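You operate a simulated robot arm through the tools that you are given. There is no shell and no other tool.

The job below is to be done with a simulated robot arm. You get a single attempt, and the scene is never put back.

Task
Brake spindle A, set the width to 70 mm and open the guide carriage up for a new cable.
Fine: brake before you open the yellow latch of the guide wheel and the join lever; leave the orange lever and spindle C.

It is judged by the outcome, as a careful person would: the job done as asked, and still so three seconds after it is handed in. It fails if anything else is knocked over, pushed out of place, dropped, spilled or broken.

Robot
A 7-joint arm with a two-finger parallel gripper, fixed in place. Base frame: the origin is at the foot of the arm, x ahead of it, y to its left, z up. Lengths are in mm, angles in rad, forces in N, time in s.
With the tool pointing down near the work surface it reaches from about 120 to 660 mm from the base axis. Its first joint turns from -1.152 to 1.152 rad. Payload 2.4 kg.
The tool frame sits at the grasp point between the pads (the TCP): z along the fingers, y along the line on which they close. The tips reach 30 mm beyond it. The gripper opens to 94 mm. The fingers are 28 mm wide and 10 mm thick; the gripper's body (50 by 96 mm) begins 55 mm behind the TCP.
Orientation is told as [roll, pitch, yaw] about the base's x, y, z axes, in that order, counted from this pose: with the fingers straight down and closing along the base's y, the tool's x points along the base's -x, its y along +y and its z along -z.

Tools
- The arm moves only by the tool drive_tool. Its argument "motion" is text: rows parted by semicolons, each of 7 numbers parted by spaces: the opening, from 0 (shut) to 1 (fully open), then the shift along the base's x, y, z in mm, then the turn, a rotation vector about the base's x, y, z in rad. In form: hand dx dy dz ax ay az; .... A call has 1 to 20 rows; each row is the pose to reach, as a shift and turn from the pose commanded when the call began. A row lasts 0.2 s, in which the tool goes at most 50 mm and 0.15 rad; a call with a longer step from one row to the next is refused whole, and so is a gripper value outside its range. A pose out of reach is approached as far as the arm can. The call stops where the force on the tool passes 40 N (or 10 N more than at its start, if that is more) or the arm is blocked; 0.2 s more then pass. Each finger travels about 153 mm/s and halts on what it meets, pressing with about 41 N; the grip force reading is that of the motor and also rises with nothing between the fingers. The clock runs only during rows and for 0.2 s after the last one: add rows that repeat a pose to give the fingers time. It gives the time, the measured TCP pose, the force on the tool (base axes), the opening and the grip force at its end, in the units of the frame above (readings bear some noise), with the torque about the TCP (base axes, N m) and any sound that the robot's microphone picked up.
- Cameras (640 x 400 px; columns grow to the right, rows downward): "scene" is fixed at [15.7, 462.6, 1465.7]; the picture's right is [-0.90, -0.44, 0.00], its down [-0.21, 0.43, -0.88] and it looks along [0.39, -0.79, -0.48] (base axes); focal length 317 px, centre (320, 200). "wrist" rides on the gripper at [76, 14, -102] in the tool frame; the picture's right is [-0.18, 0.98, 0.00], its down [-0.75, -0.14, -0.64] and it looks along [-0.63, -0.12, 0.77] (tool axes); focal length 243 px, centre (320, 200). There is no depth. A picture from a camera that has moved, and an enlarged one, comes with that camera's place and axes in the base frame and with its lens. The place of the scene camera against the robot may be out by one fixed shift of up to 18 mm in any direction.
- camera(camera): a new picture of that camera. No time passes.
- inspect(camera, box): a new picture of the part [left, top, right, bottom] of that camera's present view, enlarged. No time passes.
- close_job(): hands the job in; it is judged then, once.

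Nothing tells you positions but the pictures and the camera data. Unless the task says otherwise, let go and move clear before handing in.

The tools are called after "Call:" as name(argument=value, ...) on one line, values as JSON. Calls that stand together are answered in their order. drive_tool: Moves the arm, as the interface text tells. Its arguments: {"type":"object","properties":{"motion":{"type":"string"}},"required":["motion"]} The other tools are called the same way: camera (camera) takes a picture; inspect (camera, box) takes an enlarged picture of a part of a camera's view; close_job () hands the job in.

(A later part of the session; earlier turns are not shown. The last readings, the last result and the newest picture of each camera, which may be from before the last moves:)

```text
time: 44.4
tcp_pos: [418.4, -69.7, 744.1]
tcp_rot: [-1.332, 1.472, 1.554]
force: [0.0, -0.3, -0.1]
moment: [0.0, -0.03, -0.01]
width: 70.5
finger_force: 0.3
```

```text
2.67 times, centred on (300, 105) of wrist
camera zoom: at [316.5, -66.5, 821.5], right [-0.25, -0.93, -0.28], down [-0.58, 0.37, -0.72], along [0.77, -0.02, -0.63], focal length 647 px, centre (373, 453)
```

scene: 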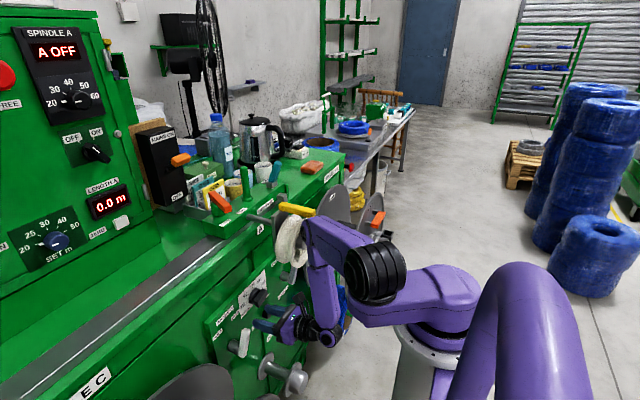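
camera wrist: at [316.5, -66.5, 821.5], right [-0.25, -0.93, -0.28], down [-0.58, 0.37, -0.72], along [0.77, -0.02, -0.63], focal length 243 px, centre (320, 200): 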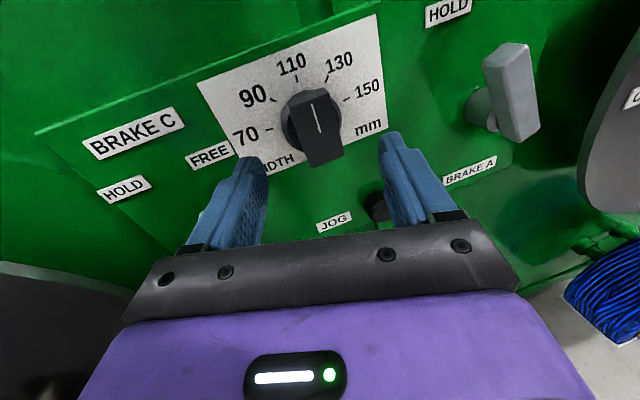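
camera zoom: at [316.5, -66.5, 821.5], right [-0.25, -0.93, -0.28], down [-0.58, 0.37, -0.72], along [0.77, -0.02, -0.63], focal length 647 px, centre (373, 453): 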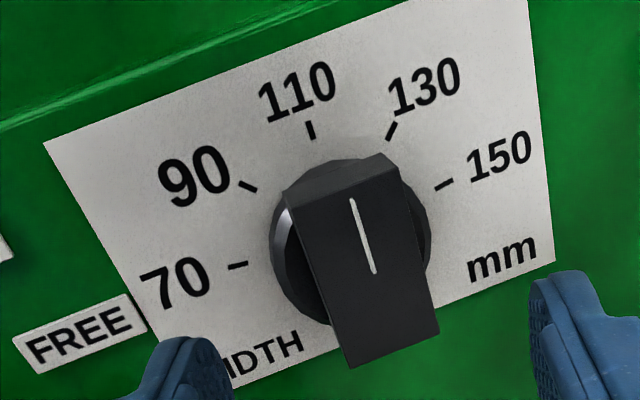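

The bar reads vertical, so the pointer is at 110 and exactly 80° remain. I'll align the roll to the bar, advance along the tool axis and grip across its width.

Call:
drive_tool(motion="0.65 0 -0.5 0.4 -0.1 0 0; 0.6 14 -4.3 0.4 -0.1 0 0; 0.6 28 -8 0.4 -0.1 0 0; 0.6 43 -12 0.4 -0.1 0 0; 0.6 43 -12 0.4 -0.1 0 0")

Call:
camera(camera="wrist")

Call:
inspect(camera="scene", box=[220, 180, 420, 360])

```text
time: 45.6
tcp_pos: [459.9, -80.7, 744.4]
tcp_rot: [-2.442, 1.571, 0.443]
force: [-28.8, 6.0, 9.5]
moment: [-0.03, -0.31, 0.77]
width: 55.5
finger_force: 0.0
```

```text
taken
camera wrist: at [358.0, -69.7, 821.2], right [-0.25, -0.95, -0.18], down [-0.58, 0.3, -0.75], along [0.77, -0.08, -0.63], focal length 243 px, centre (320, 200)
```

wrist: 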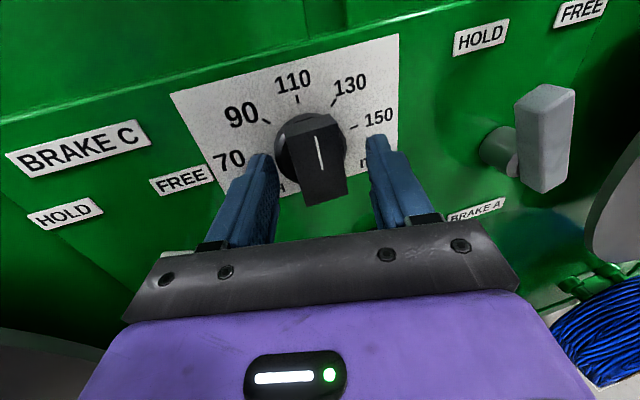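

```text
2.22 times, centred on (320, 270) of scene
camera zoom: at [14.9, 462.7, 1465.7], right [-0.9, -0.44, 0.0], down [-0.21, 0.43, -0.88], along [0.39, -0.79, -0.48], focal length 704 px, centre (320, 44)
```

zoom: 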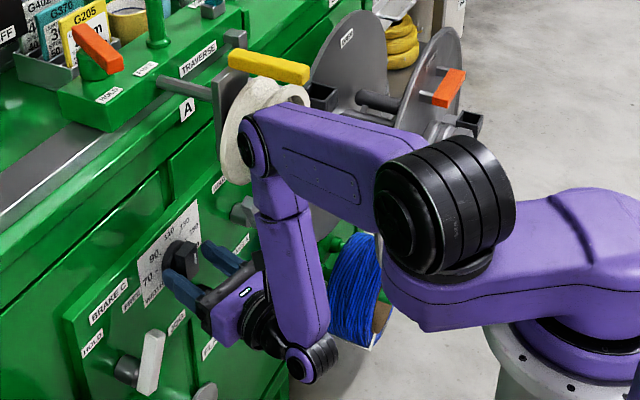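

The +y fingertip touched the knob's base ring because the fingers were open too wide. I'll back off a little, narrow the opening, and then close on the bar.

Call:
drive_tool(motion="0.6 -9 2.4 0 0 0 0; 0.45 -9 2.4 0 0 0 0; 0.45 -9 2.4 0 0 0 0; 0.45 -4 1 0 0 0 0; 0.45 -3 0.8 0 0 0 0")

Call:
camera(camera="wrist")

```text
time: 46.8
tcp_pos: [458.9, -80.0, 745.8]
tcp_rot: [2.523, 1.568, -0.875]
force: [-0.4, -0.6, -0.5]
moment: [-0.01, 0.02, -0.01]
width: 42.4
finger_force: 0.2
```

```text
taken
camera wrist: at [356.4, -69.5, 820.9], right [-0.25, -0.95, -0.18], down [-0.58, 0.3, -0.76], along [0.77, -0.08, -0.63], focal length 243 px, centre (320, 200)
```

wrist: 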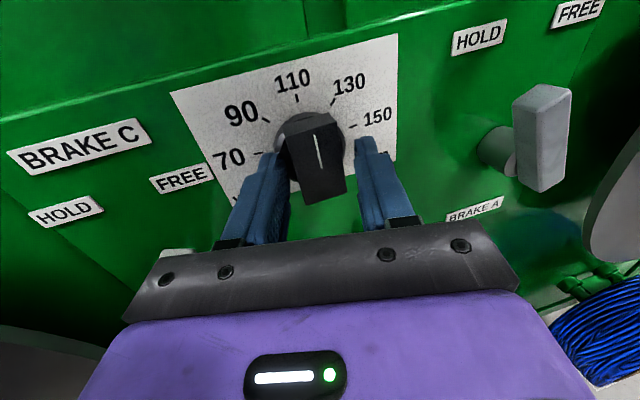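

No contact force now. I'll nudge +2 mm in y to centre and close on the bar.

Call:
drive_tool(motion="0.45 0 2 -0.5 0 0 0; 0.35 0 2 -0.5 0 0 0; 0.2 0 2 -0.5 0 0 0; 0.2 0 2 -0.5 0 0 0; 0.2 0 2 -0.5 0 0 0")

Call:
camera(camera="wrist")

```text
time: 48.0
tcp_pos: [457.9, -78.9, 744.5]
tcp_rot: [2.623, 1.569, -0.774]
force: [-0.4, -2.1, -2.3]
moment: [0.53, -0.81, 0.22]
width: 27.8
finger_force: 45.3
```

```text
taken
camera wrist: at [356.3, -67.6, 820.9], right [-0.25, -0.95, -0.18], down [-0.58, 0.3, -0.76], along [0.77, -0.08, -0.63], focal length 243 px, centre (320, 200)
```

wrist: 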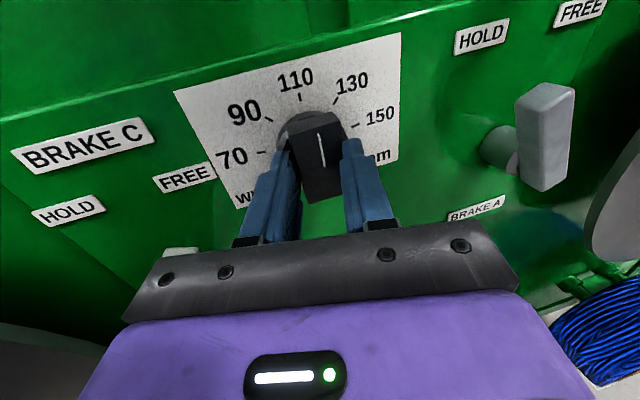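

Firm grip across the bar (27.8 mm). I'll turn about the knob axis another 40° first.

Call:
drive_tool(motion="0.2 0 0 -1.1 -0.1396 0 0; 0.2 0 -0.2 -2.1 -0.2792 0 0; 0.2 0 -0.5 -3.1 -0.4188 0 0; 0.2 0 -0.9 -4.1 -0.5584 0 0; 0.2 0 -1.5 -5 -0.698 0 0; 0.2 0 -1.5 -5 -0.698 0 0")

Call:
camera(camera="wrist")

Call:
inspect(camera="scene", box=[220, 180, 420, 360])

```text
time: 49.4
tcp_pos: [457.6, -81.1, 740.8]
tcp_rot: [1.831, 0.868, -1.568]
force: [-4.4, -8.7, 4.2]
moment: [0.5, -0.69, 0.65]
width: 27.7
finger_force: 44.5
```

```text
taken
camera wrist: at [356.1, -22.9, 790.5], right [-0.25, -0.84, 0.47], down [-0.58, -0.26, -0.77], along [0.77, -0.47, -0.43], focal length 243 px, centre (320, 200)
```

wrist: 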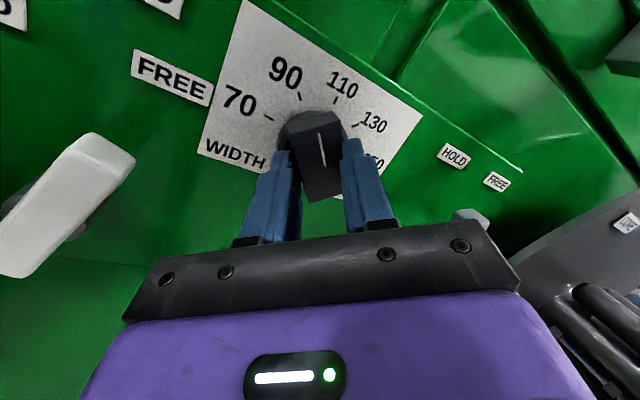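

```text
2.22 times, centred on (320, 270) of scene
camera zoom: at [15.5, 462.5, 1465.8], right [-0.9, -0.44, 0.0], down [-0.21, 0.43, -0.88], along [0.39, -0.79, -0.48], focal length 704 px, centre (320, 44)
```

zoom: 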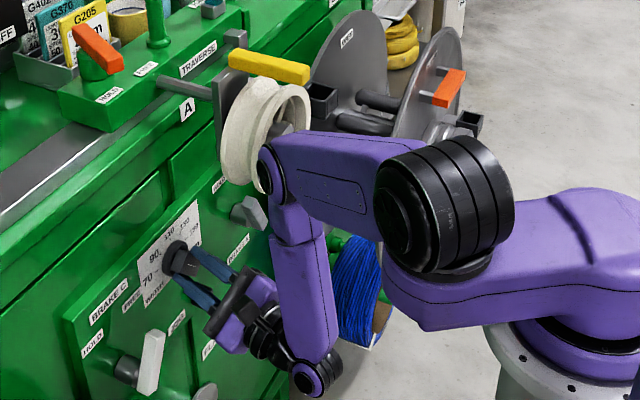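

Turned to about 90. Continuing the remaining 40° toward 70.

Call:
drive_tool(motion="0.2 0 -0.6 -0.8 -0.1396 0 0; 0.2 0 -1.4 -1.5 -0.2792 0 0; 0.2 0 -2.3 -2.1 -0.4188 0 0; 0.2 0 -3.3 -2.6 -0.5584 0 0; 0.2 0 -4.3 -2.9 -0.698 0 0; 0.2 0 -4.3 -2.9 -0.698 0 0")

Call:
camera(camera="wrist")

Call:
inspect(camera="scene", box=[235, 270, 285, 320])

Call:
inspect(camera="wrist", box=[220, 40, 420, 200])

```text
time: 50.8
tcp_pos: [456.9, -84.7, 738.5]
tcp_rot: [1.822, 0.173, -1.563]
force: [2.3, 2.3, 3.1]
moment: [-0.01, 0.58, 0.96]
width: 30.2
finger_force: 44.5
out of reach, approached as far as the arm can: row 5, 6
```

```text
taken
camera wrist: at [354.6, -9.3, 740.0], right [-0.24, -0.35, 0.91], down [-0.58, -0.69, -0.42], along [0.78, -0.63, -0.03], focal length 243 px, centre (320, 200)
```

wrist: 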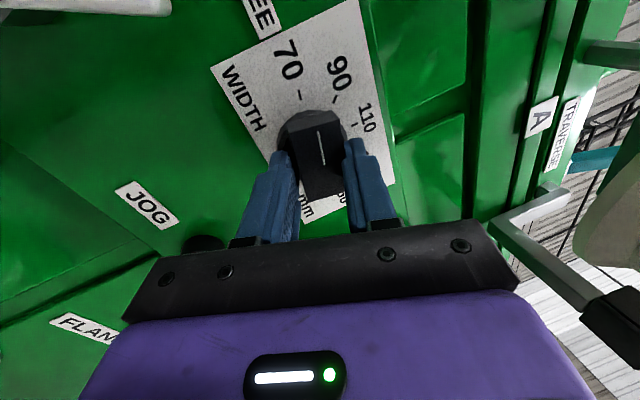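

```text
8.00 times, centred on (260, 295) of scene
camera zoom: at [15.7, 462.6, 1465.7], right [-0.9, -0.44, 0.0], down [-0.21, 0.43, -0.88], along [0.39, -0.79, -0.48], focal length 2536 px, centre (800, -560)
```

zoom: 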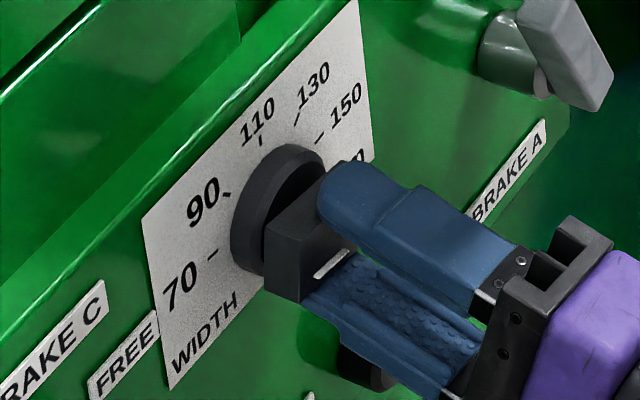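

```text
2.50 times, centred on (320, 120) of wrist
camera zoom: at [354.6, -9.3, 740.0], right [-0.24, -0.35, 0.91], down [-0.58, -0.69, -0.42], along [0.78, -0.63, -0.03], focal length 606 px, centre (320, 400)
```

zoom: 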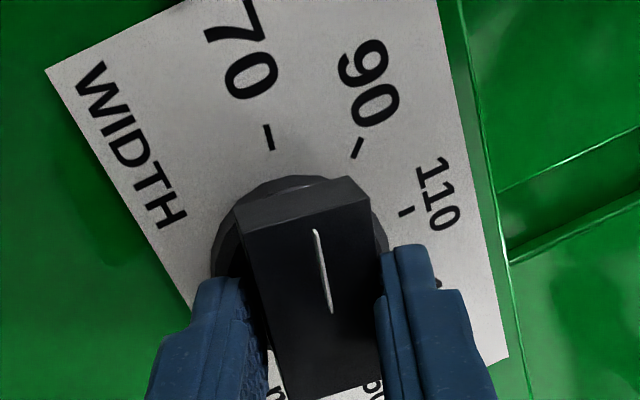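

The pointer reads about 70 (within a degree or so of the tick). I'll open the fingers and back straight out, then check the dial.

Call:
drive_tool(motion="0.4 0 0 0 0 0 0; 0.6 0 0 0 0 0 0; 0.72 0 0 0 0 0 0; 0.72 -12 0 -1 0 0 0; 0.72 -25 0 -2 0 0 0; 0.72 -38 0 -2 0 0 0; 0.72 -48 0 -2 0 0 0; 0.72 -48 0 -2 0 0 0")

Call:
camera(camera="wrist")

Call:
inspect(camera="scene", box=[235, 270, 285, 320])

```text
time: 52.6
tcp_pos: [408.5, -88.6, 739.1]
tcp_rot: [1.826, 0.172, -1.569]
force: [-0.3, 0.3, 0.7]
moment: [-0.04, -0.02, 0.0]
width: 67.6
finger_force: 0.0
```

```text
taken
camera wrist: at [306.8, -11.3, 740.5], right [-0.25, -0.35, 0.91], down [-0.58, -0.69, -0.42], along [0.77, -0.63, -0.03], focal length 243 px, centre (320, 200)
```

wrist: 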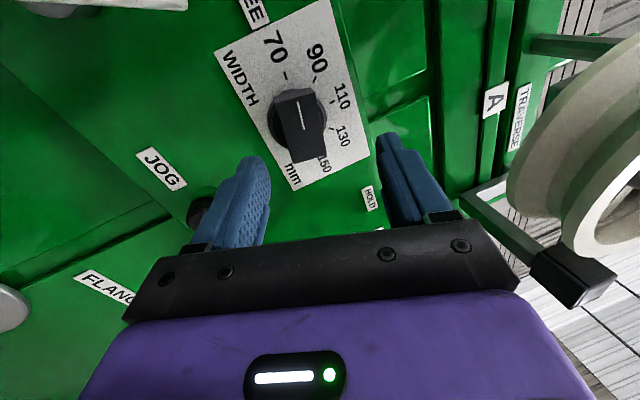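

```text
8.00 times, centred on (260, 295) of scene
camera zoom: at [15.7, 462.6, 1465.7], right [-0.9, -0.44, 0.0], down [-0.21, 0.43, -0.88], along [0.39, -0.79, -0.48], focal length 2536 px, centre (800, -560)
```

zoom: 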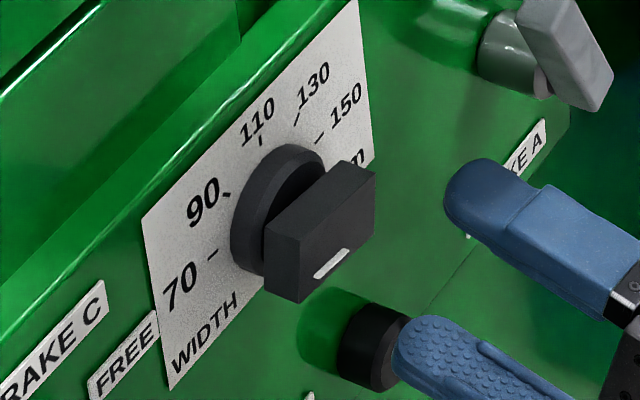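

The knob is released. I'll zoom in to verify the pointer against the 70 tick.

Call:
inspect(camera="wrist", box=[220, 40, 380, 180])

```text
2.86 times, centred on (300, 110) of wrist
camera zoom: at [306.8, -11.3, 740.5], right [-0.25, -0.35, 0.91], down [-0.58, -0.69, -0.42], along [0.77, -0.63, -0.03], focal length 693 px, centre (377, 457)
```

zoom: 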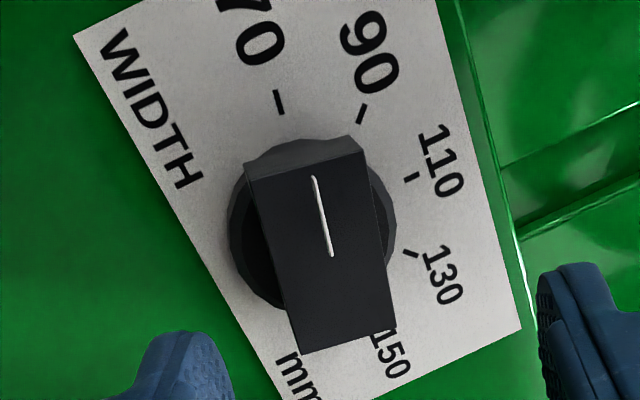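

The width pointer sits on 70. Next I'll roll the hand back level and retrace the safe route upward to work on the latch and the join lever.

Call:
drive_tool(motion="0.5 0 2 0.5 0.1396 0 0; 0.4 1 4 1 0.2792 0 0; 0.4 2 6 1.5 0.4188 0 0; 0.4 3 8 2 0.5584 0 0; 0.4 4 10 2.5 0.698 0 0; 0.4 5 12 3 0.8376 0 0; 0.4 6 14 3.5 0.9772 0 0; 0.4 7 16 4 1.1168 0 0; 0.4 8 18 5 1.2564 0 0; 0.4 9 19 6 1.396 0 0; 0.4 9 19 6 1.396 0 0")

Call:
camera(camera="wrist")

```text
time: 55.0
tcp_pos: [417.4, -67.6, 743.5]
tcp_rot: [-2.882, 1.568, 0.002]
force: [0.0, 0.7, -0.4]
moment: [-0.01, 0.01, -0.03]
width: 37.7
finger_force: 0.1
```

```text
taken
camera wrist: at [316.0, -57.1, 819.5], right [-0.25, -0.95, -0.18], down [-0.58, 0.3, -0.75], along [0.77, -0.08, -0.63], focal length 243 px, centre (320, 200)
```

wrist: 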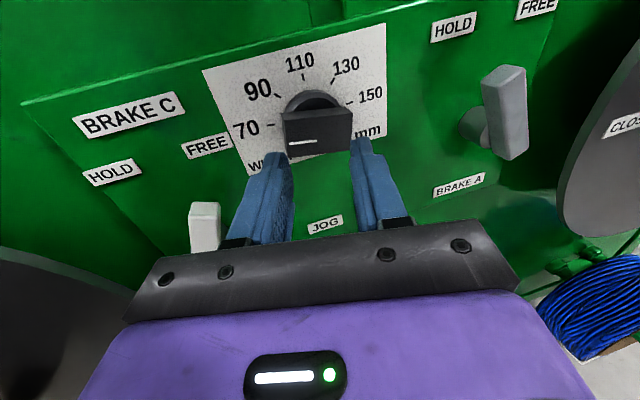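

Call:
inspect(camera="wrist", box=[200, 30, 400, 180])

```text
2.67 times, centred on (300, 105) of wrist
camera zoom: at [316.0, -57.1, 819.5], right [-0.25, -0.95, -0.18], down [-0.58, 0.3, -0.75], along [0.77, -0.08, -0.63], focal length 647 px, centre (373, 453)
```

zoom: 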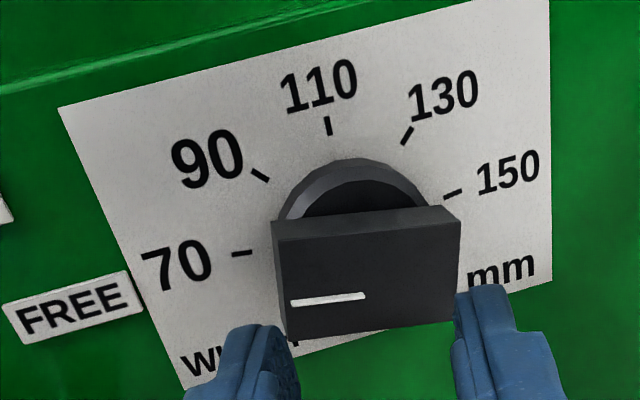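

The pointer and the 70 tick agree to within about 1°. Now retracing upward: unyaw and move toward y≈0, then lift while tilting down.

Call:
drive_tool(motion="0.4 2 10 0 0 0 0.07; 0.4 4 20 0 0 0 0.14; 0.4 8 33 0 0 0 0.2; 0.4 14 50 15 0 0.1 0.26; 0.4 23 60 34 0 0.24 0.26; 0.4 32 68 53 0 0.38 0.26; 0.4 32 68 53 0 0.5 0.26; 0.4 32 68 53 0 0.5 0.26")

Call:
camera(camera="scene")

```text
time: 56.8
tcp_pos: [450.5, -0.7, 795.8]
tcp_rot: [0.125, 1.076, -3.009]
force: [-0.2, 0.0, -0.6]
moment: [0.03, -0.02, 0.02]
width: 37.7
finger_force: 0.1
```

```text
taken
```

scene: 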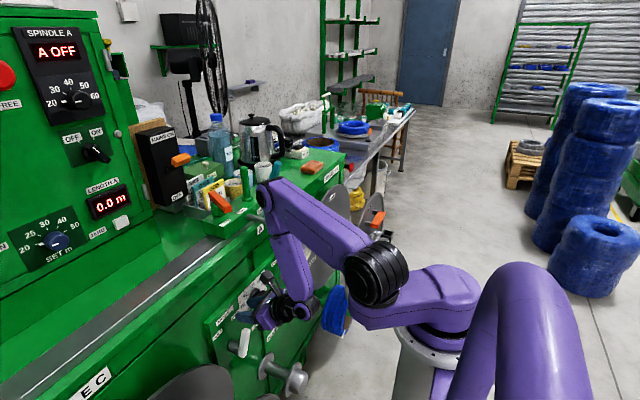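

Call:
drive_tool(motion="0.4 -3 6 15 0 0.12 0; 0.4 -6 12 30 0 0.25 0; 0.4 -9.5 18 45 0 0.38 0; 0.4 -12 22 75 0 0.45 0; 0.4 -14 26 100 0 0.5 0; 0.4 -16.5 30 126 0 0.56 0; 0.4 -16.5 30 126 0 0.56 0")

Call:
camera(camera="scene")

Call:
camera(camera="wrist")

```text
time: 58.4
tcp_pos: [433.3, 29.8, 921.8]
tcp_rot: [0.043, 0.516, -3.068]
force: [0.8, -0.7, -0.4]
moment: [0.01, -0.04, 0.03]
width: 37.5
finger_force: 0.1
```

```text
taken
```

scene: 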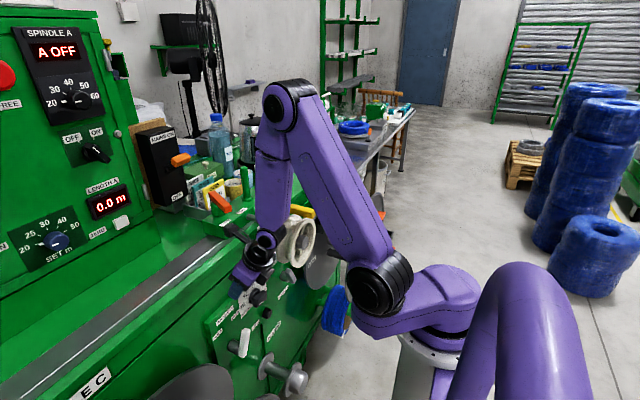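

```text
taken
camera wrist: at [450.5, 20.0, 1049.0], right [-0.11, -0.99, -0.05], down [-0.98, 0.1, 0.18], along [-0.17, 0.07, -0.98], focal length 243 px, centre (320, 200)
```

wrist: 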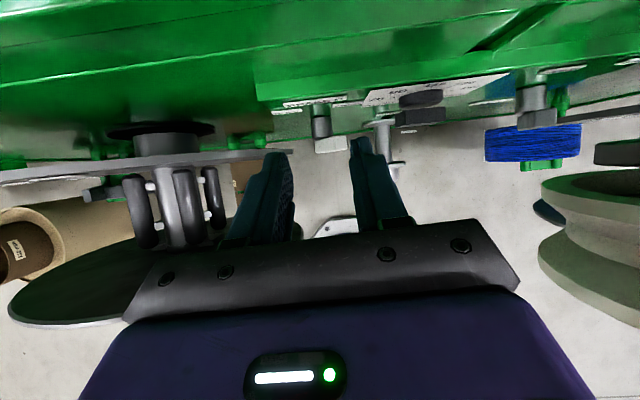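

Same safe waypoint as on the way down. I'll continue up and over to get a top-down look at the latch and the join lever from z≈1250.

Call:
drive_tool(motion="0.4 14 0 35 0 -0.06 0; 0.4 30 0 70 0 -0.13 0; 0.4 40 0 102 0 -0.2 0; 0.4 48 0 132 0 -0.26 0; 0.4 55 -3 172 0 -0.32 0; 0.4 62 -8 212 0 -0.39 0; 0.4 68 -14 250 0 -0.46 0; 0.4 72 -20 285 0 -0.52 0; 0.4 72 -60 305 0 -0.52 0; 0.4 70 -95 325 0 -0.52 0; 0.4 68 -130 330 0 -0.52 0; 0.4 68 -130 330 0 -0.52 0")

Call:
camera(camera="wrist")

Call:
camera(camera="scene")

```text
time: 61.0
tcp_pos: [500.3, -99.7, 1252.8]
tcp_rot: [0.114, 1.033, -3.014]
force: [0.8, -0.4, 0.2]
moment: [0.01, 0.02, 0.0]
width: 37.6
finger_force: 0.1
```

```text
taken
camera wrist: at [452.0, -109.6, 1371.0], right [-0.07, -0.99, -0.1], down [-0.94, 0.1, -0.33], along [0.34, 0.07, -0.94], focal length 243 px, centre (320, 200)
```

wrist: 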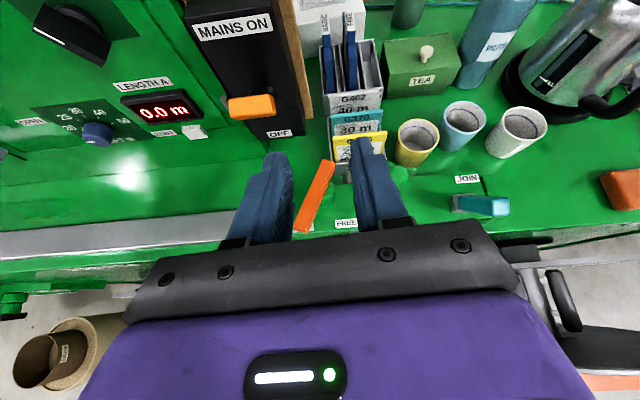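

```text
taken
```

scene: 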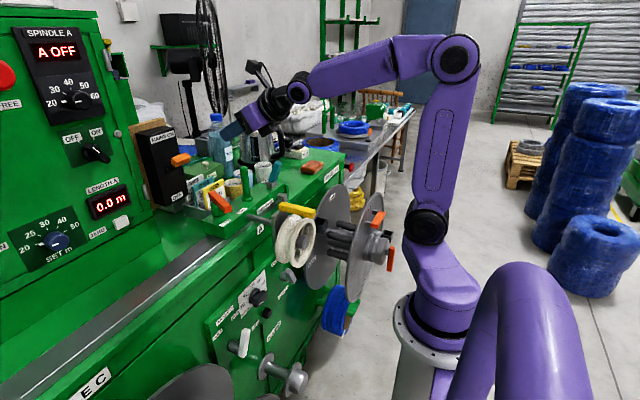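

Good overview. I'll inspect the join lever and the latch in detail from both cameras.

Call:
inspect(camera="wrist", box=[400, 140, 540, 260])

Call:
inspect(camera="scene", box=[260, 195, 340, 245])

Call:
inspect(camera="scene", box=[250, 150, 310, 200])

Call:
inspect(camera="scene", box=[180, 160, 400, 300])

```text
3.33 times, centred on (470, 200) of wrist
camera zoom: at [452.0, -109.6, 1371.0], right [-0.07, -0.99, -0.1], down [-0.94, 0.1, -0.33], along [0.34, 0.07, -0.94], focal length 809 px, centre (-180, 200)
```

zoom: 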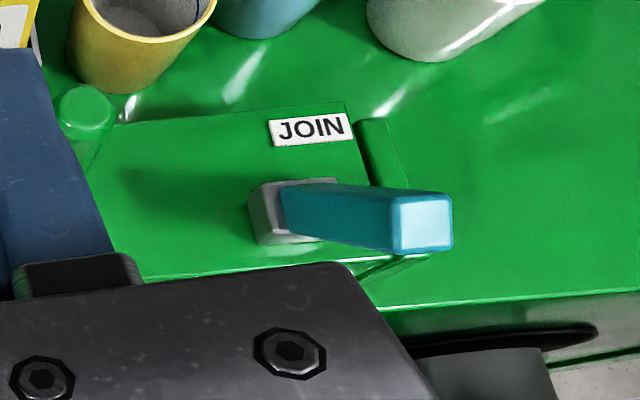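

```text
8.00 times, centred on (300, 220) of scene
camera zoom: at [15.7, 462.6, 1465.7], right [-0.9, -0.44, 0.0], down [-0.21, 0.43, -0.88], along [0.38, -0.79, -0.48], focal length 2536 px, centre (480, 40)
```

zoom: 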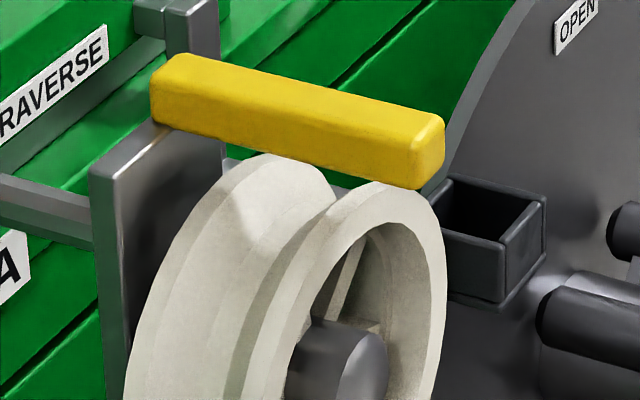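

```text
8.00 times, centred on (280, 175) of scene
camera zoom: at [15.7, 462.6, 1465.7], right [-0.9, -0.44, 0.0], down [-0.21, 0.43, -0.88], along [0.38, -0.79, -0.48], focal length 2536 px, centre (640, 400)
```

zoom: 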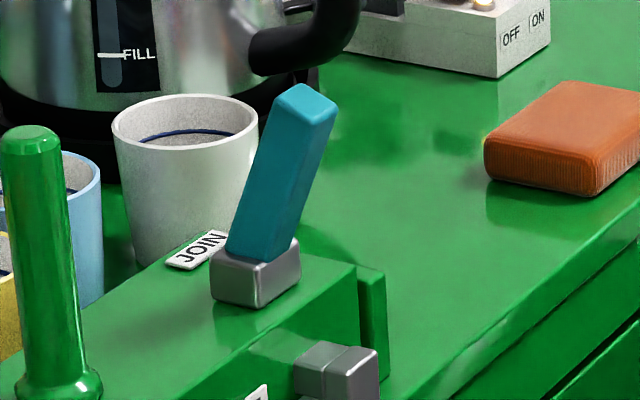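

```text
2.86 times, centred on (290, 230) of scene
camera zoom: at [15.7, 462.6, 1465.7], right [-0.9, -0.44, 0.0], down [-0.21, 0.43, -0.88], along [0.38, -0.79, -0.48], focal length 906 px, centre (406, 114)
```

zoom: 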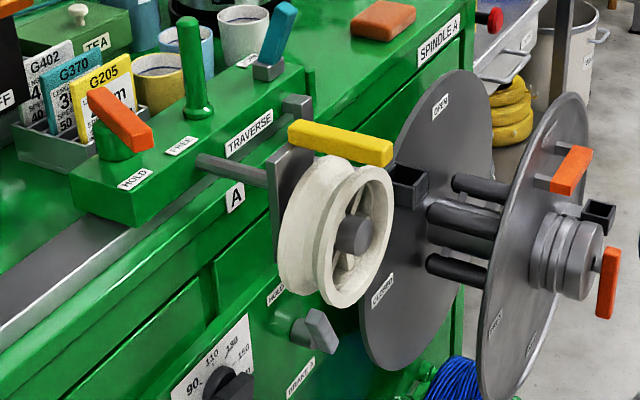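

The join lever's base is near (551,-281,1030) and its teal handle leans toward the robot (−x) by about 22°, with its top near (521,-283,1106). I'll move the closed fingers in front of it for a close look.

Call:
drive_tool(motion="0 -5 -45 0 0 0 0; 0 -10 -90 0 0 0 0; 0 -18 -135 -10 0 0 0; 0 -28 -170 -35 0 0 0; 0 -36 -183 -75 0 0 0; 0 -45 -183 -110 0 0 0; 0 -45 -183 -130 0 0 0; 0 -45 -183 -130 0 0 0")

Call:
camera(camera="wrist")

Call:
camera(camera="scene")

```text
time: 62.8
tcp_pos: [457.1, -281.1, 1120.3]
tcp_rot: [0.114, 1.034, -3.013]
force: [0.8, -0.2, -0.2]
moment: [-0.01, -0.01, 0.01]
width: 0.0
finger_force: 32.8
out of reach, approached as far as the arm can: row 1, 2, 3
```

```text
taken
camera wrist: at [407.6, -292.2, 1239.1], right [-0.07, -0.99, -0.1], down [-0.94, 0.1, -0.33], along [0.34, 0.07, -0.94], focal length 243 px, centre (320, 200)
```

wrist: 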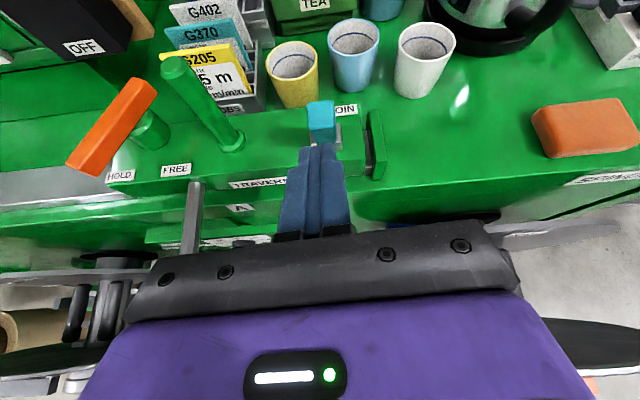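

```text
taken
```

scene: 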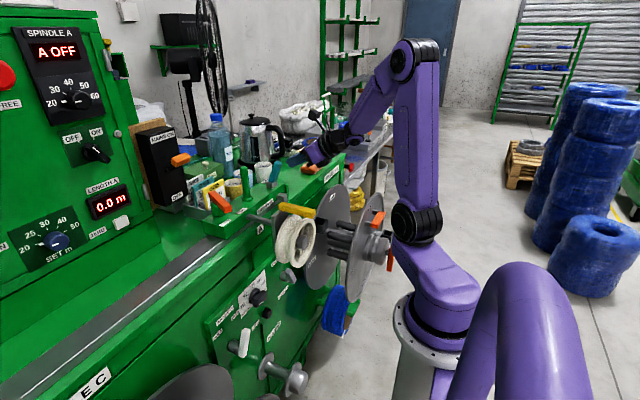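

Call:
inspect(camera="wrist", box=[260, 80, 400, 200])

Call:
inspect(camera="scene", box=[250, 130, 330, 200])

```text
3.33 times, centred on (330, 140) of wrist
camera zoom: at [407.6, -292.2, 1239.1], right [-0.07, -0.99, -0.1], down [-0.94, 0.1, -0.33], along [0.34, 0.07, -0.94], focal length 809 px, centre (287, 400)
```

zoom: 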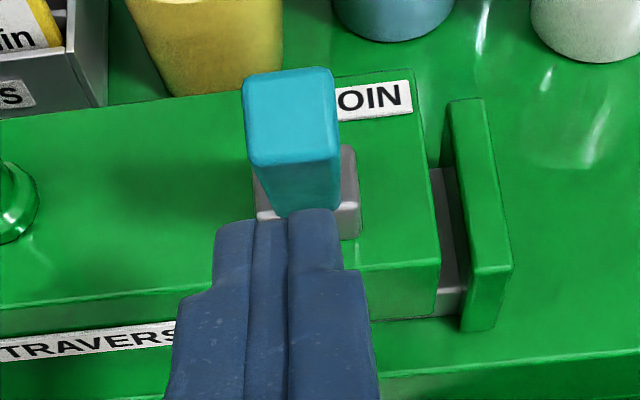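

```text
5.71 times, centred on (290, 165) of scene
camera zoom: at [15.7, 462.6, 1465.7], right [-0.9, -0.44, 0.0], down [-0.21, 0.43, -0.88], along [0.39, -0.79, -0.48], focal length 1812 px, centre (491, 400)
```

zoom: 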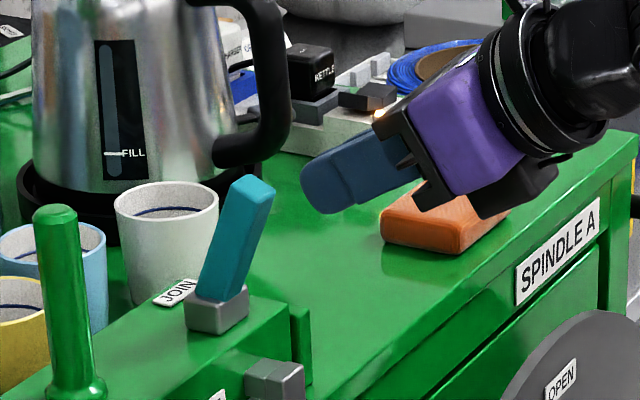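

The join lever: base (553,-287,1020), top (522,-287,1099), 20 mm square, hinged to swing in the x–z plane. I'll lower the closed fingertips to its upper face and push it over toward +x.

Call:
drive_tool(motion="0 3 -3 -15 0 0 0; 0 8 -5 -30 0 0 0; 0 13 -5 -37 0 0 0; 0 20 -5 -37 0 0 0; 0 28 -5 -37 0 0 0; 0 36 -5 -37 0 0 0; 0 36 -5 -37 0 0 0")

Call:
camera(camera="wrist")

Call:
inspect(camera="scene", box=[250, 130, 330, 200])

```text
time: 64.4
tcp_pos: [493.2, -287.3, 1085.6]
tcp_rot: [0.114, 1.035, -3.017]
force: [-1.6, -0.2, 0.6]
moment: [-0.03, 0.01, -0.01]
width: 0.1
finger_force: 32.9
```

```text
taken
camera wrist: at [444.3, -296.9, 1203.8], right [-0.07, -0.99, -0.1], down [-0.94, 0.1, -0.33], along [0.34, 0.07, -0.94], focal length 243 px, centre (320, 200)
```

wrist: 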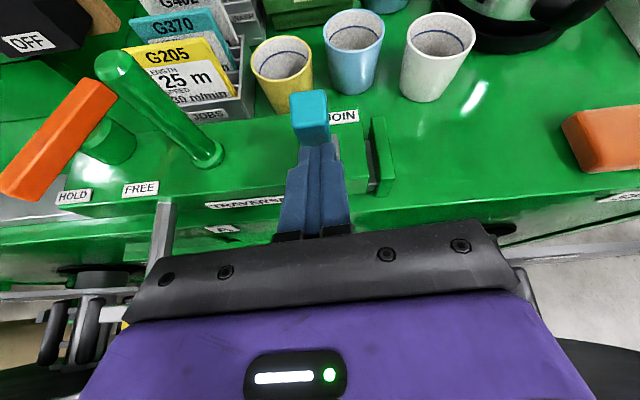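

```text
5.71 times, centred on (290, 165) of scene
camera zoom: at [15.6, 462.6, 1465.7], right [-0.9, -0.44, 0.0], down [-0.21, 0.43, -0.88], along [0.39, -0.79, -0.48], focal length 1812 px, centre (491, 400)
```

zoom: 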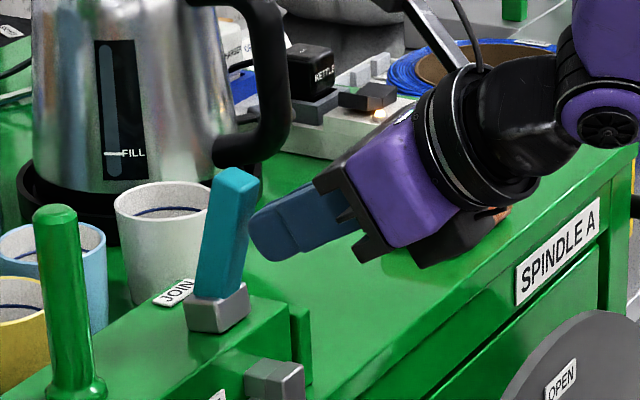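

The lever moves easily in +x with little force. I'll keep pushing it over.

Call:
drive_tool(motion="0 8 0 0 0 0 0; 0 16 0 0 0 0 0; 0 24 0 0 0 0 0; 0 30 0 0 0 0 0; 0 30 0 0 0 0 0")

Call:
inspect(camera="scene", box=[250, 130, 330, 200])

Call:
camera(camera="wrist")

```text
time: 65.6
tcp_pos: [520.8, -288.1, 1085.4]
tcp_rot: [0.115, 1.035, -3.015]
force: [-0.6, 0.9, -0.1]
moment: [0.01, 0.0, -0.02]
width: 0.1
finger_force: 33.1
```

```text
5.71 times, centred on (290, 165) of scene
camera zoom: at [15.7, 462.6, 1465.7], right [-0.9, -0.44, 0.0], down [-0.21, 0.43, -0.88], along [0.39, -0.79, -0.48], focal length 1812 px, centre (491, 400)
```

zoom: 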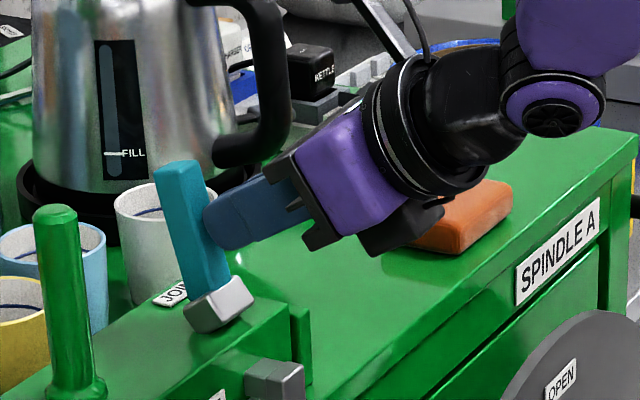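

```text
taken
camera wrist: at [473.2, -297.7, 1204.1], right [-0.07, -0.99, -0.1], down [-0.94, 0.1, -0.33], along [0.34, 0.07, -0.94], focal length 243 px, centre (320, 200)
```

wrist: 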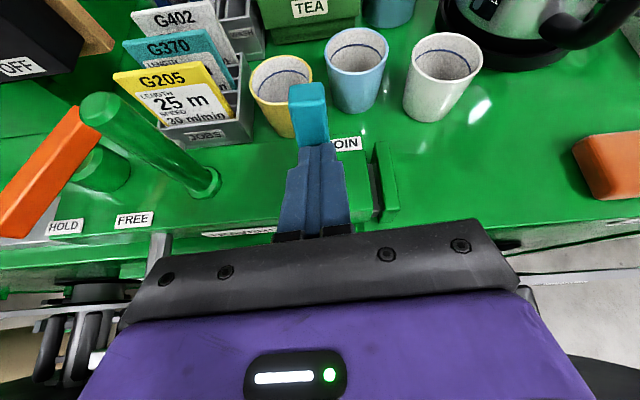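

The lever has passed upright and is leaning away. I'll continue until it meets its stop.

Call:
drive_tool(motion="0 8 0 0 0 0 0; 0 16 0 -2 0 0 0; 0 24 0 -5 0 0 0; 0 24 0 -5 0 0 0")

Call:
inspect(camera="scene", box=[250, 130, 330, 200])

Call:
camera(camera="wrist")

```text
time: 66.3
tcp_pos: [533.3, -288.3, 1084.1]
tcp_rot: [0.114, 1.034, -3.013]
force: [-26.0, 10.0, 12.0]
moment: [0.19, -0.31, 0.27]
width: 0.0
finger_force: 32.7
stopped in row 3: the force on the tool passed its limit at 56 N (the readings are from after the stop); the commanded pose is now the measured one
```

```text
5.71 times, centred on (290, 165) of scene
camera zoom: at [14.6, 463.0, 1465.6], right [-0.9, -0.44, 0.0], down [-0.21, 0.43, -0.88], along [0.39, -0.79, -0.48], focal length 1812 px, centre (491, 400)
```

zoom: 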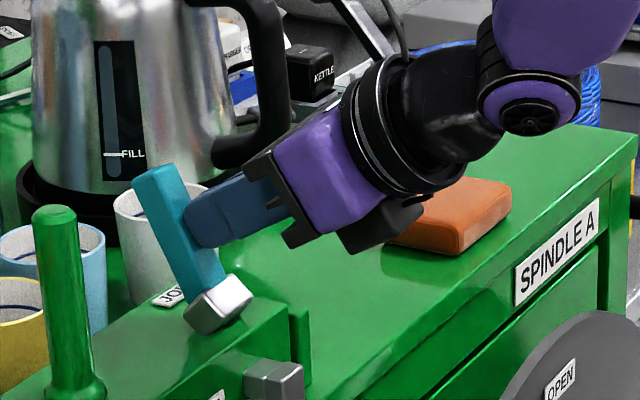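

```text
taken
camera wrist: at [485.1, -298.5, 1203.0], right [-0.06, -0.99, -0.1], down [-0.94, 0.09, -0.33], along [0.34, 0.07, -0.94], focal length 243 px, centre (320, 200)
```

wrist: 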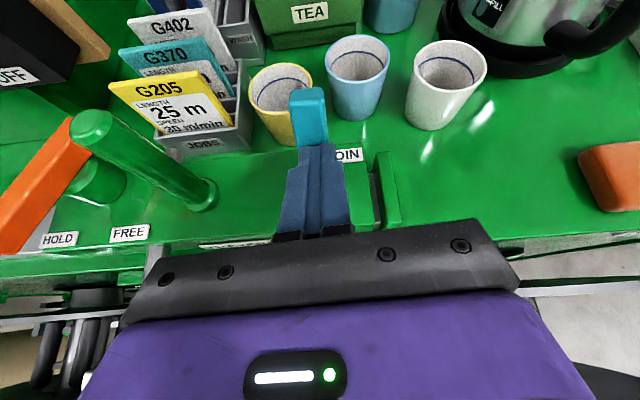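

The lever met its stop, leaning away, so it is open. I'll back off and up, then check the result.

Call:
drive_tool(motion="0 -10 0 2 0 0 0; 0 -25 0 10 0 0 0; 0 -40 0 40 0 0 0; 0 -50 10 85 0 0 0; 0 -55 30 125 0 0 0; 0 -55 60 165 0 0 0; 0 -55 60 165 0 0 0")

Call:
camera(camera="scene")

Call:
inspect(camera="scene", box=[180, 140, 340, 260])

Call:
camera(camera="wrist")

```text
time: 67.9
tcp_pos: [480.2, -229.0, 1248.4]
tcp_rot: [0.112, 1.034, -3.017]
force: [0.1, 0.5, -0.5]
moment: [0.06, -0.03, -0.01]
width: 0.0
finger_force: 32.8
```

```text
taken
```

scene: 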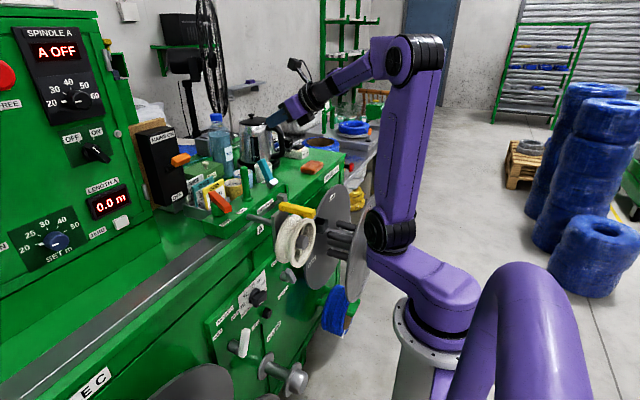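

```text
3.33 times, centred on (260, 200) of scene
camera zoom: at [15.7, 462.6, 1465.7], right [-0.9, -0.44, 0.0], down [-0.21, 0.43, -0.88], along [0.39, -0.79, -0.48], focal length 1057 px, centre (520, 200)
```

zoom: 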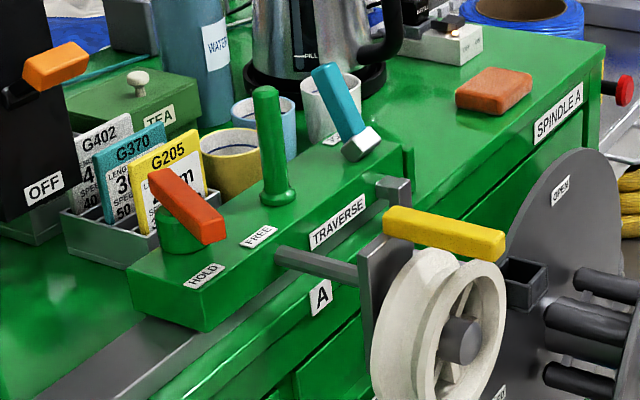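

```text
taken
camera wrist: at [430.8, -238.7, 1366.2], right [-0.07, -0.99, -0.1], down [-0.94, 0.1, -0.33], along [0.34, 0.07, -0.94], focal length 243 px, centre (320, 200)
```

wrist: 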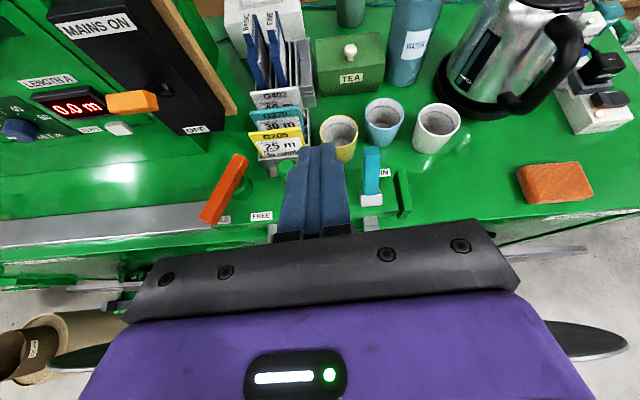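

The join lever now leans away and stays. Next is the yellow latch: I'll return to the tool-down configuration via the earlier route, first back to (500,-100,1253).

Call:
drive_tool(motion="0 5 35 0 0 0 0; 0 10 70 2 0 0 0; 0 15 100 4 0 0 0; 0 20 129 5 0 0 0; 0 30 160 25 0 -0.1 0; 0 40 190 45 0 -0.2 0; 0 50 215 65 0 -0.32 0; 0 58 235 80 0 -0.44 0; 0 62 242 87 0 -0.54 0; 0 62 242 87 0 -0.54 0")

Call:
camera(camera="scene")

```text
time: 70.1
tcp_pos: [542.6, 13.0, 1337.7]
tcp_rot: [1.691, 1.506, -1.457]
force: [-0.3, -0.5, -0.6]
moment: [-0.02, -0.02, -0.02]
width: 0.0
finger_force: 32.7
```

```text
taken
```

scene: 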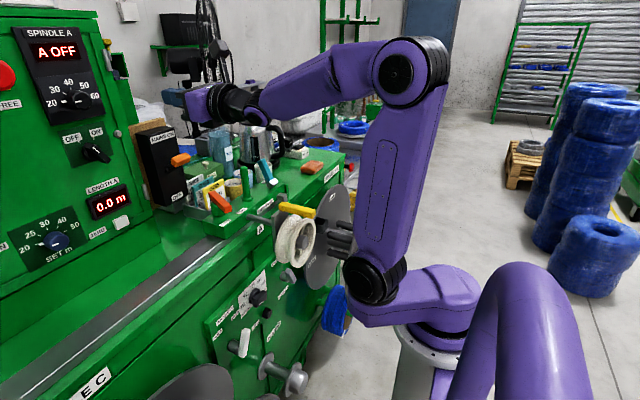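

I'll now swing the hand back sideways, reversing the earlier motion, first half.

Call:
drive_tool(motion="0 -1 20.6 -1 -0.1001 0 0.1001; 0 -4.3 41.9 -4.3 -0.2062 0 0.2062; 0 -9.9 62.3 -9.9 -0.3123 0 0.3123; 0 -17.5 81.3 -17.5 -0.4183 0 0.4183; 0 -27 98.4 -27 -0.5244 0 0.5244; 0 -38.3 113.4 -38.3 -0.6305 0 0.6305; 0 -51 125.8 -51 -0.7365 0 0.7365; 0 -64.9 135.4 -64.9 -0.8426 0 0.8426; 0 -79.6 141.9 -79.6 -0.9487 0 0.9487; 0 -94.9 145.2 -94.9 -1.0547 0 1.0547; 0 -110.3 145.3 -110.3 -1.1608 0 1.1608; 0 -110.3 145.3 -110.3 -1.1608 0 1.1608")

```text
time: 72.7
tcp_pos: [429.8, 158.1, 1226.5]
tcp_rot: [0.949, 0.435, -0.873]
force: [0.3, 0.8, -0.2]
moment: [0.01, 0.0, 0.01]
width: 0.2
finger_force: 33.1
```

Call:
drive_tool(motion="0 -15.3 -3.1 -15.3 -0.10607 0 0.10607; 0 -30 -9.5 -30 -0.2121 0 0.2121; 0 -43.9 -18.9 -43.9 -0.3182 0 0.3182; 0 -56.7 -31.2 -56.7 -0.4243 0 0.4243; 0 -68.1 -46 -68.1 -0.5303 0 0.5303; 0 -77.7 -63 -77.7 -0.6364 0 0.6364; 0 -85.4 -81.9 -85.4 -0.7425 0 0.7425; 0 -91.1 -102.2 -91.1 -0.8485 0 0.8485; 0 -94.5 -123.5 -94.5 -0.9546 0 0.9546; 0 -95.7 -145.3 -95.7 -1.0607 0 1.0607; 0 -95.7 -145.3 -95.7 -1.0607 0 1.0607")

Call:
camera(camera="scene")

Call:
camera(camera="wrist")

```text
time: 75.1
tcp_pos: [336.7, 14.6, 1130.1]
tcp_rot: [0.002, 0.006, 0.064]
force: [0.8, -0.8, -0.3]
moment: [0.0, 0.01, 0.03]
width: 0.0
finger_force: 33.4
```

```text
taken
```

scene: 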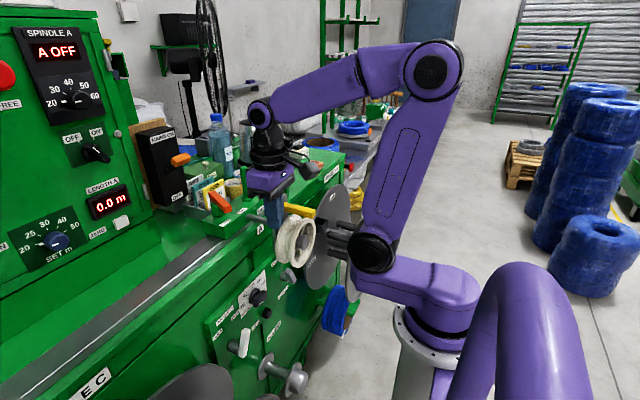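

```text
taken
camera wrist: at [261.0, 21.1, 1232.8], right [0.12, 0.99, 0.0], down [0.77, -0.09, 0.64], along [0.63, -0.07, -0.77], focal length 243 px, centre (320, 200)
```

wrist: 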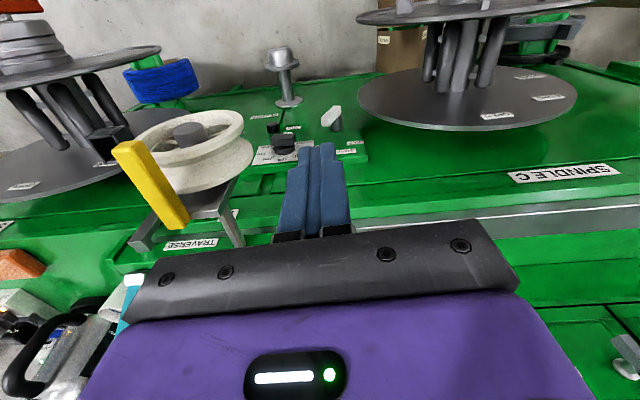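

Back in the tool-down configuration with a good view of the latch. I'll zoom in on it.

Call:
inspect(camera="wrist", box=[90, 90, 270, 260])

Call:
inspect(camera="wrist", box=[100, 130, 220, 250])

```text
2.35 times, centred on (180, 175) of wrist
camera zoom: at [261.0, 21.1, 1232.8], right [0.12, 0.99, 0.0], down [0.77, -0.09, 0.64], along [0.63, -0.07, -0.77], focal length 571 px, centre (649, 259)
```

zoom: 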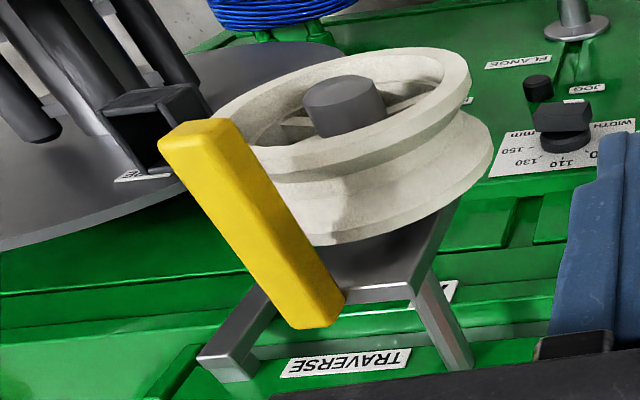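

```text
3.33 times, centred on (160, 190) of wrist
camera zoom: at [261.0, 21.1, 1232.8], right [0.12, 0.99, 0.0], down [0.77, -0.09, 0.64], along [0.63, -0.07, -0.77], focal length 809 px, centre (853, 233)
```

zoom: 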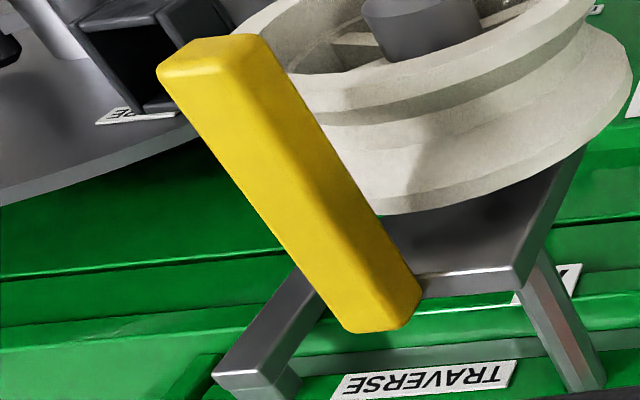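

The latch is a 100 mm bar from (342,-163,1032) at its free end back to the plate at (441,-165,1033), lying over the wheel. I'll position the open gripper above its free end.

Call:
drive_tool(motion="0.3 3 -45 0 0 0 -0.03; 0.5 7 -90 0 0 0 -0.064; 0.64 11 -135 0 0 0 -0.064; 0.64 15 -177 0 0 0 -0.064; 0.64 15 -177 0 0 0 -0.064")

Call:
camera(camera="wrist")

Call:
camera(camera="scene")

```text
time: 76.3
tcp_pos: [349.2, -163.9, 1128.9]
tcp_rot: [0.005, 0.006, 0.0]
force: [-0.2, -0.1, -1.1]
moment: [0.03, 0.0, -0.03]
width: 60.0
finger_force: 0.1
```

```text
taken
camera wrist: at [274.3, -151.5, 1232.2], right [0.18, 0.98, 0.0], down [0.76, -0.14, 0.64], along [0.63, -0.11, -0.77], focal length 243 px, centre (320, 200)
```

wrist: 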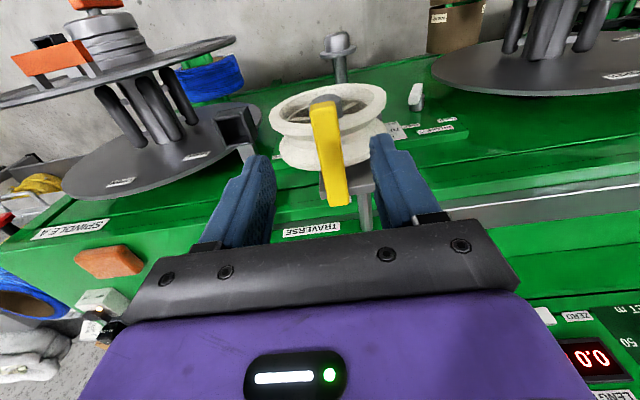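

```text
taken
```

scene: 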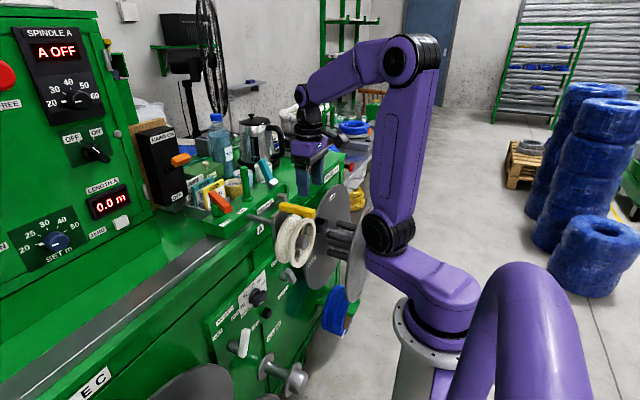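

Aligned above the latch's free end (bar at y≈-161). Descending to straddle it.

Call:
drive_tool(motion="0.64 2 2 -30 0 0 0; 0.64 3 3 -60 0 0 0; 0.64 3 3 -85 0 0 0; 0.64 3 3 -93 0 0 0; 0.64 3 3 -93 0 0 0")

Call:
camera(camera="wrist")

Call:
inspect(camera="scene", box=[240, 160, 360, 260])

```text
time: 77.5
tcp_pos: [355.7, -160.6, 1036.9]
tcp_rot: [0.004, 0.008, 0.0]
force: [-0.1, 0.5, -0.3]
moment: [-0.04, 0.0, 0.03]
width: 60.2
finger_force: 0.0
```

```text
taken
camera wrist: at [280.3, -148.4, 1139.9], right [0.18, 0.98, 0.0], down [0.76, -0.14, 0.64], along [0.63, -0.11, -0.77], focal length 243 px, centre (320, 200)
```

wrist: 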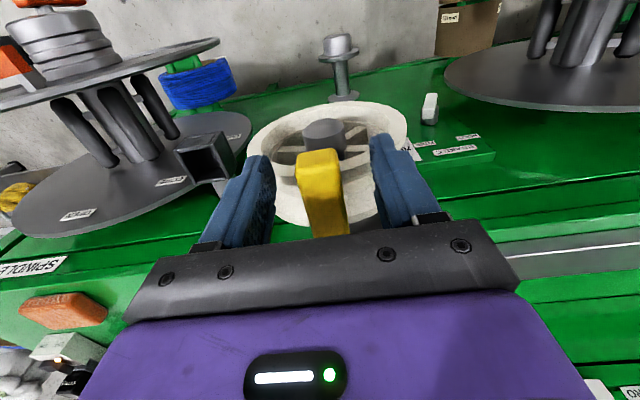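

```text
4.00 times, centred on (300, 210) of scene
camera zoom: at [15.7, 462.6, 1465.7], right [-0.9, -0.44, 0.0], down [-0.21, 0.43, -0.88], along [0.39, -0.79, -0.48], focal length 1268 px, centre (400, 160)
```

zoom: 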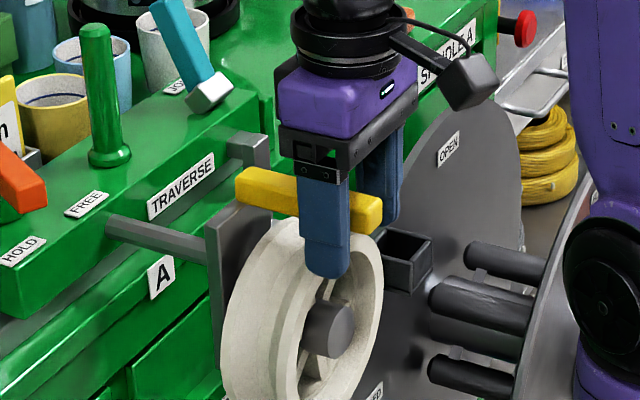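

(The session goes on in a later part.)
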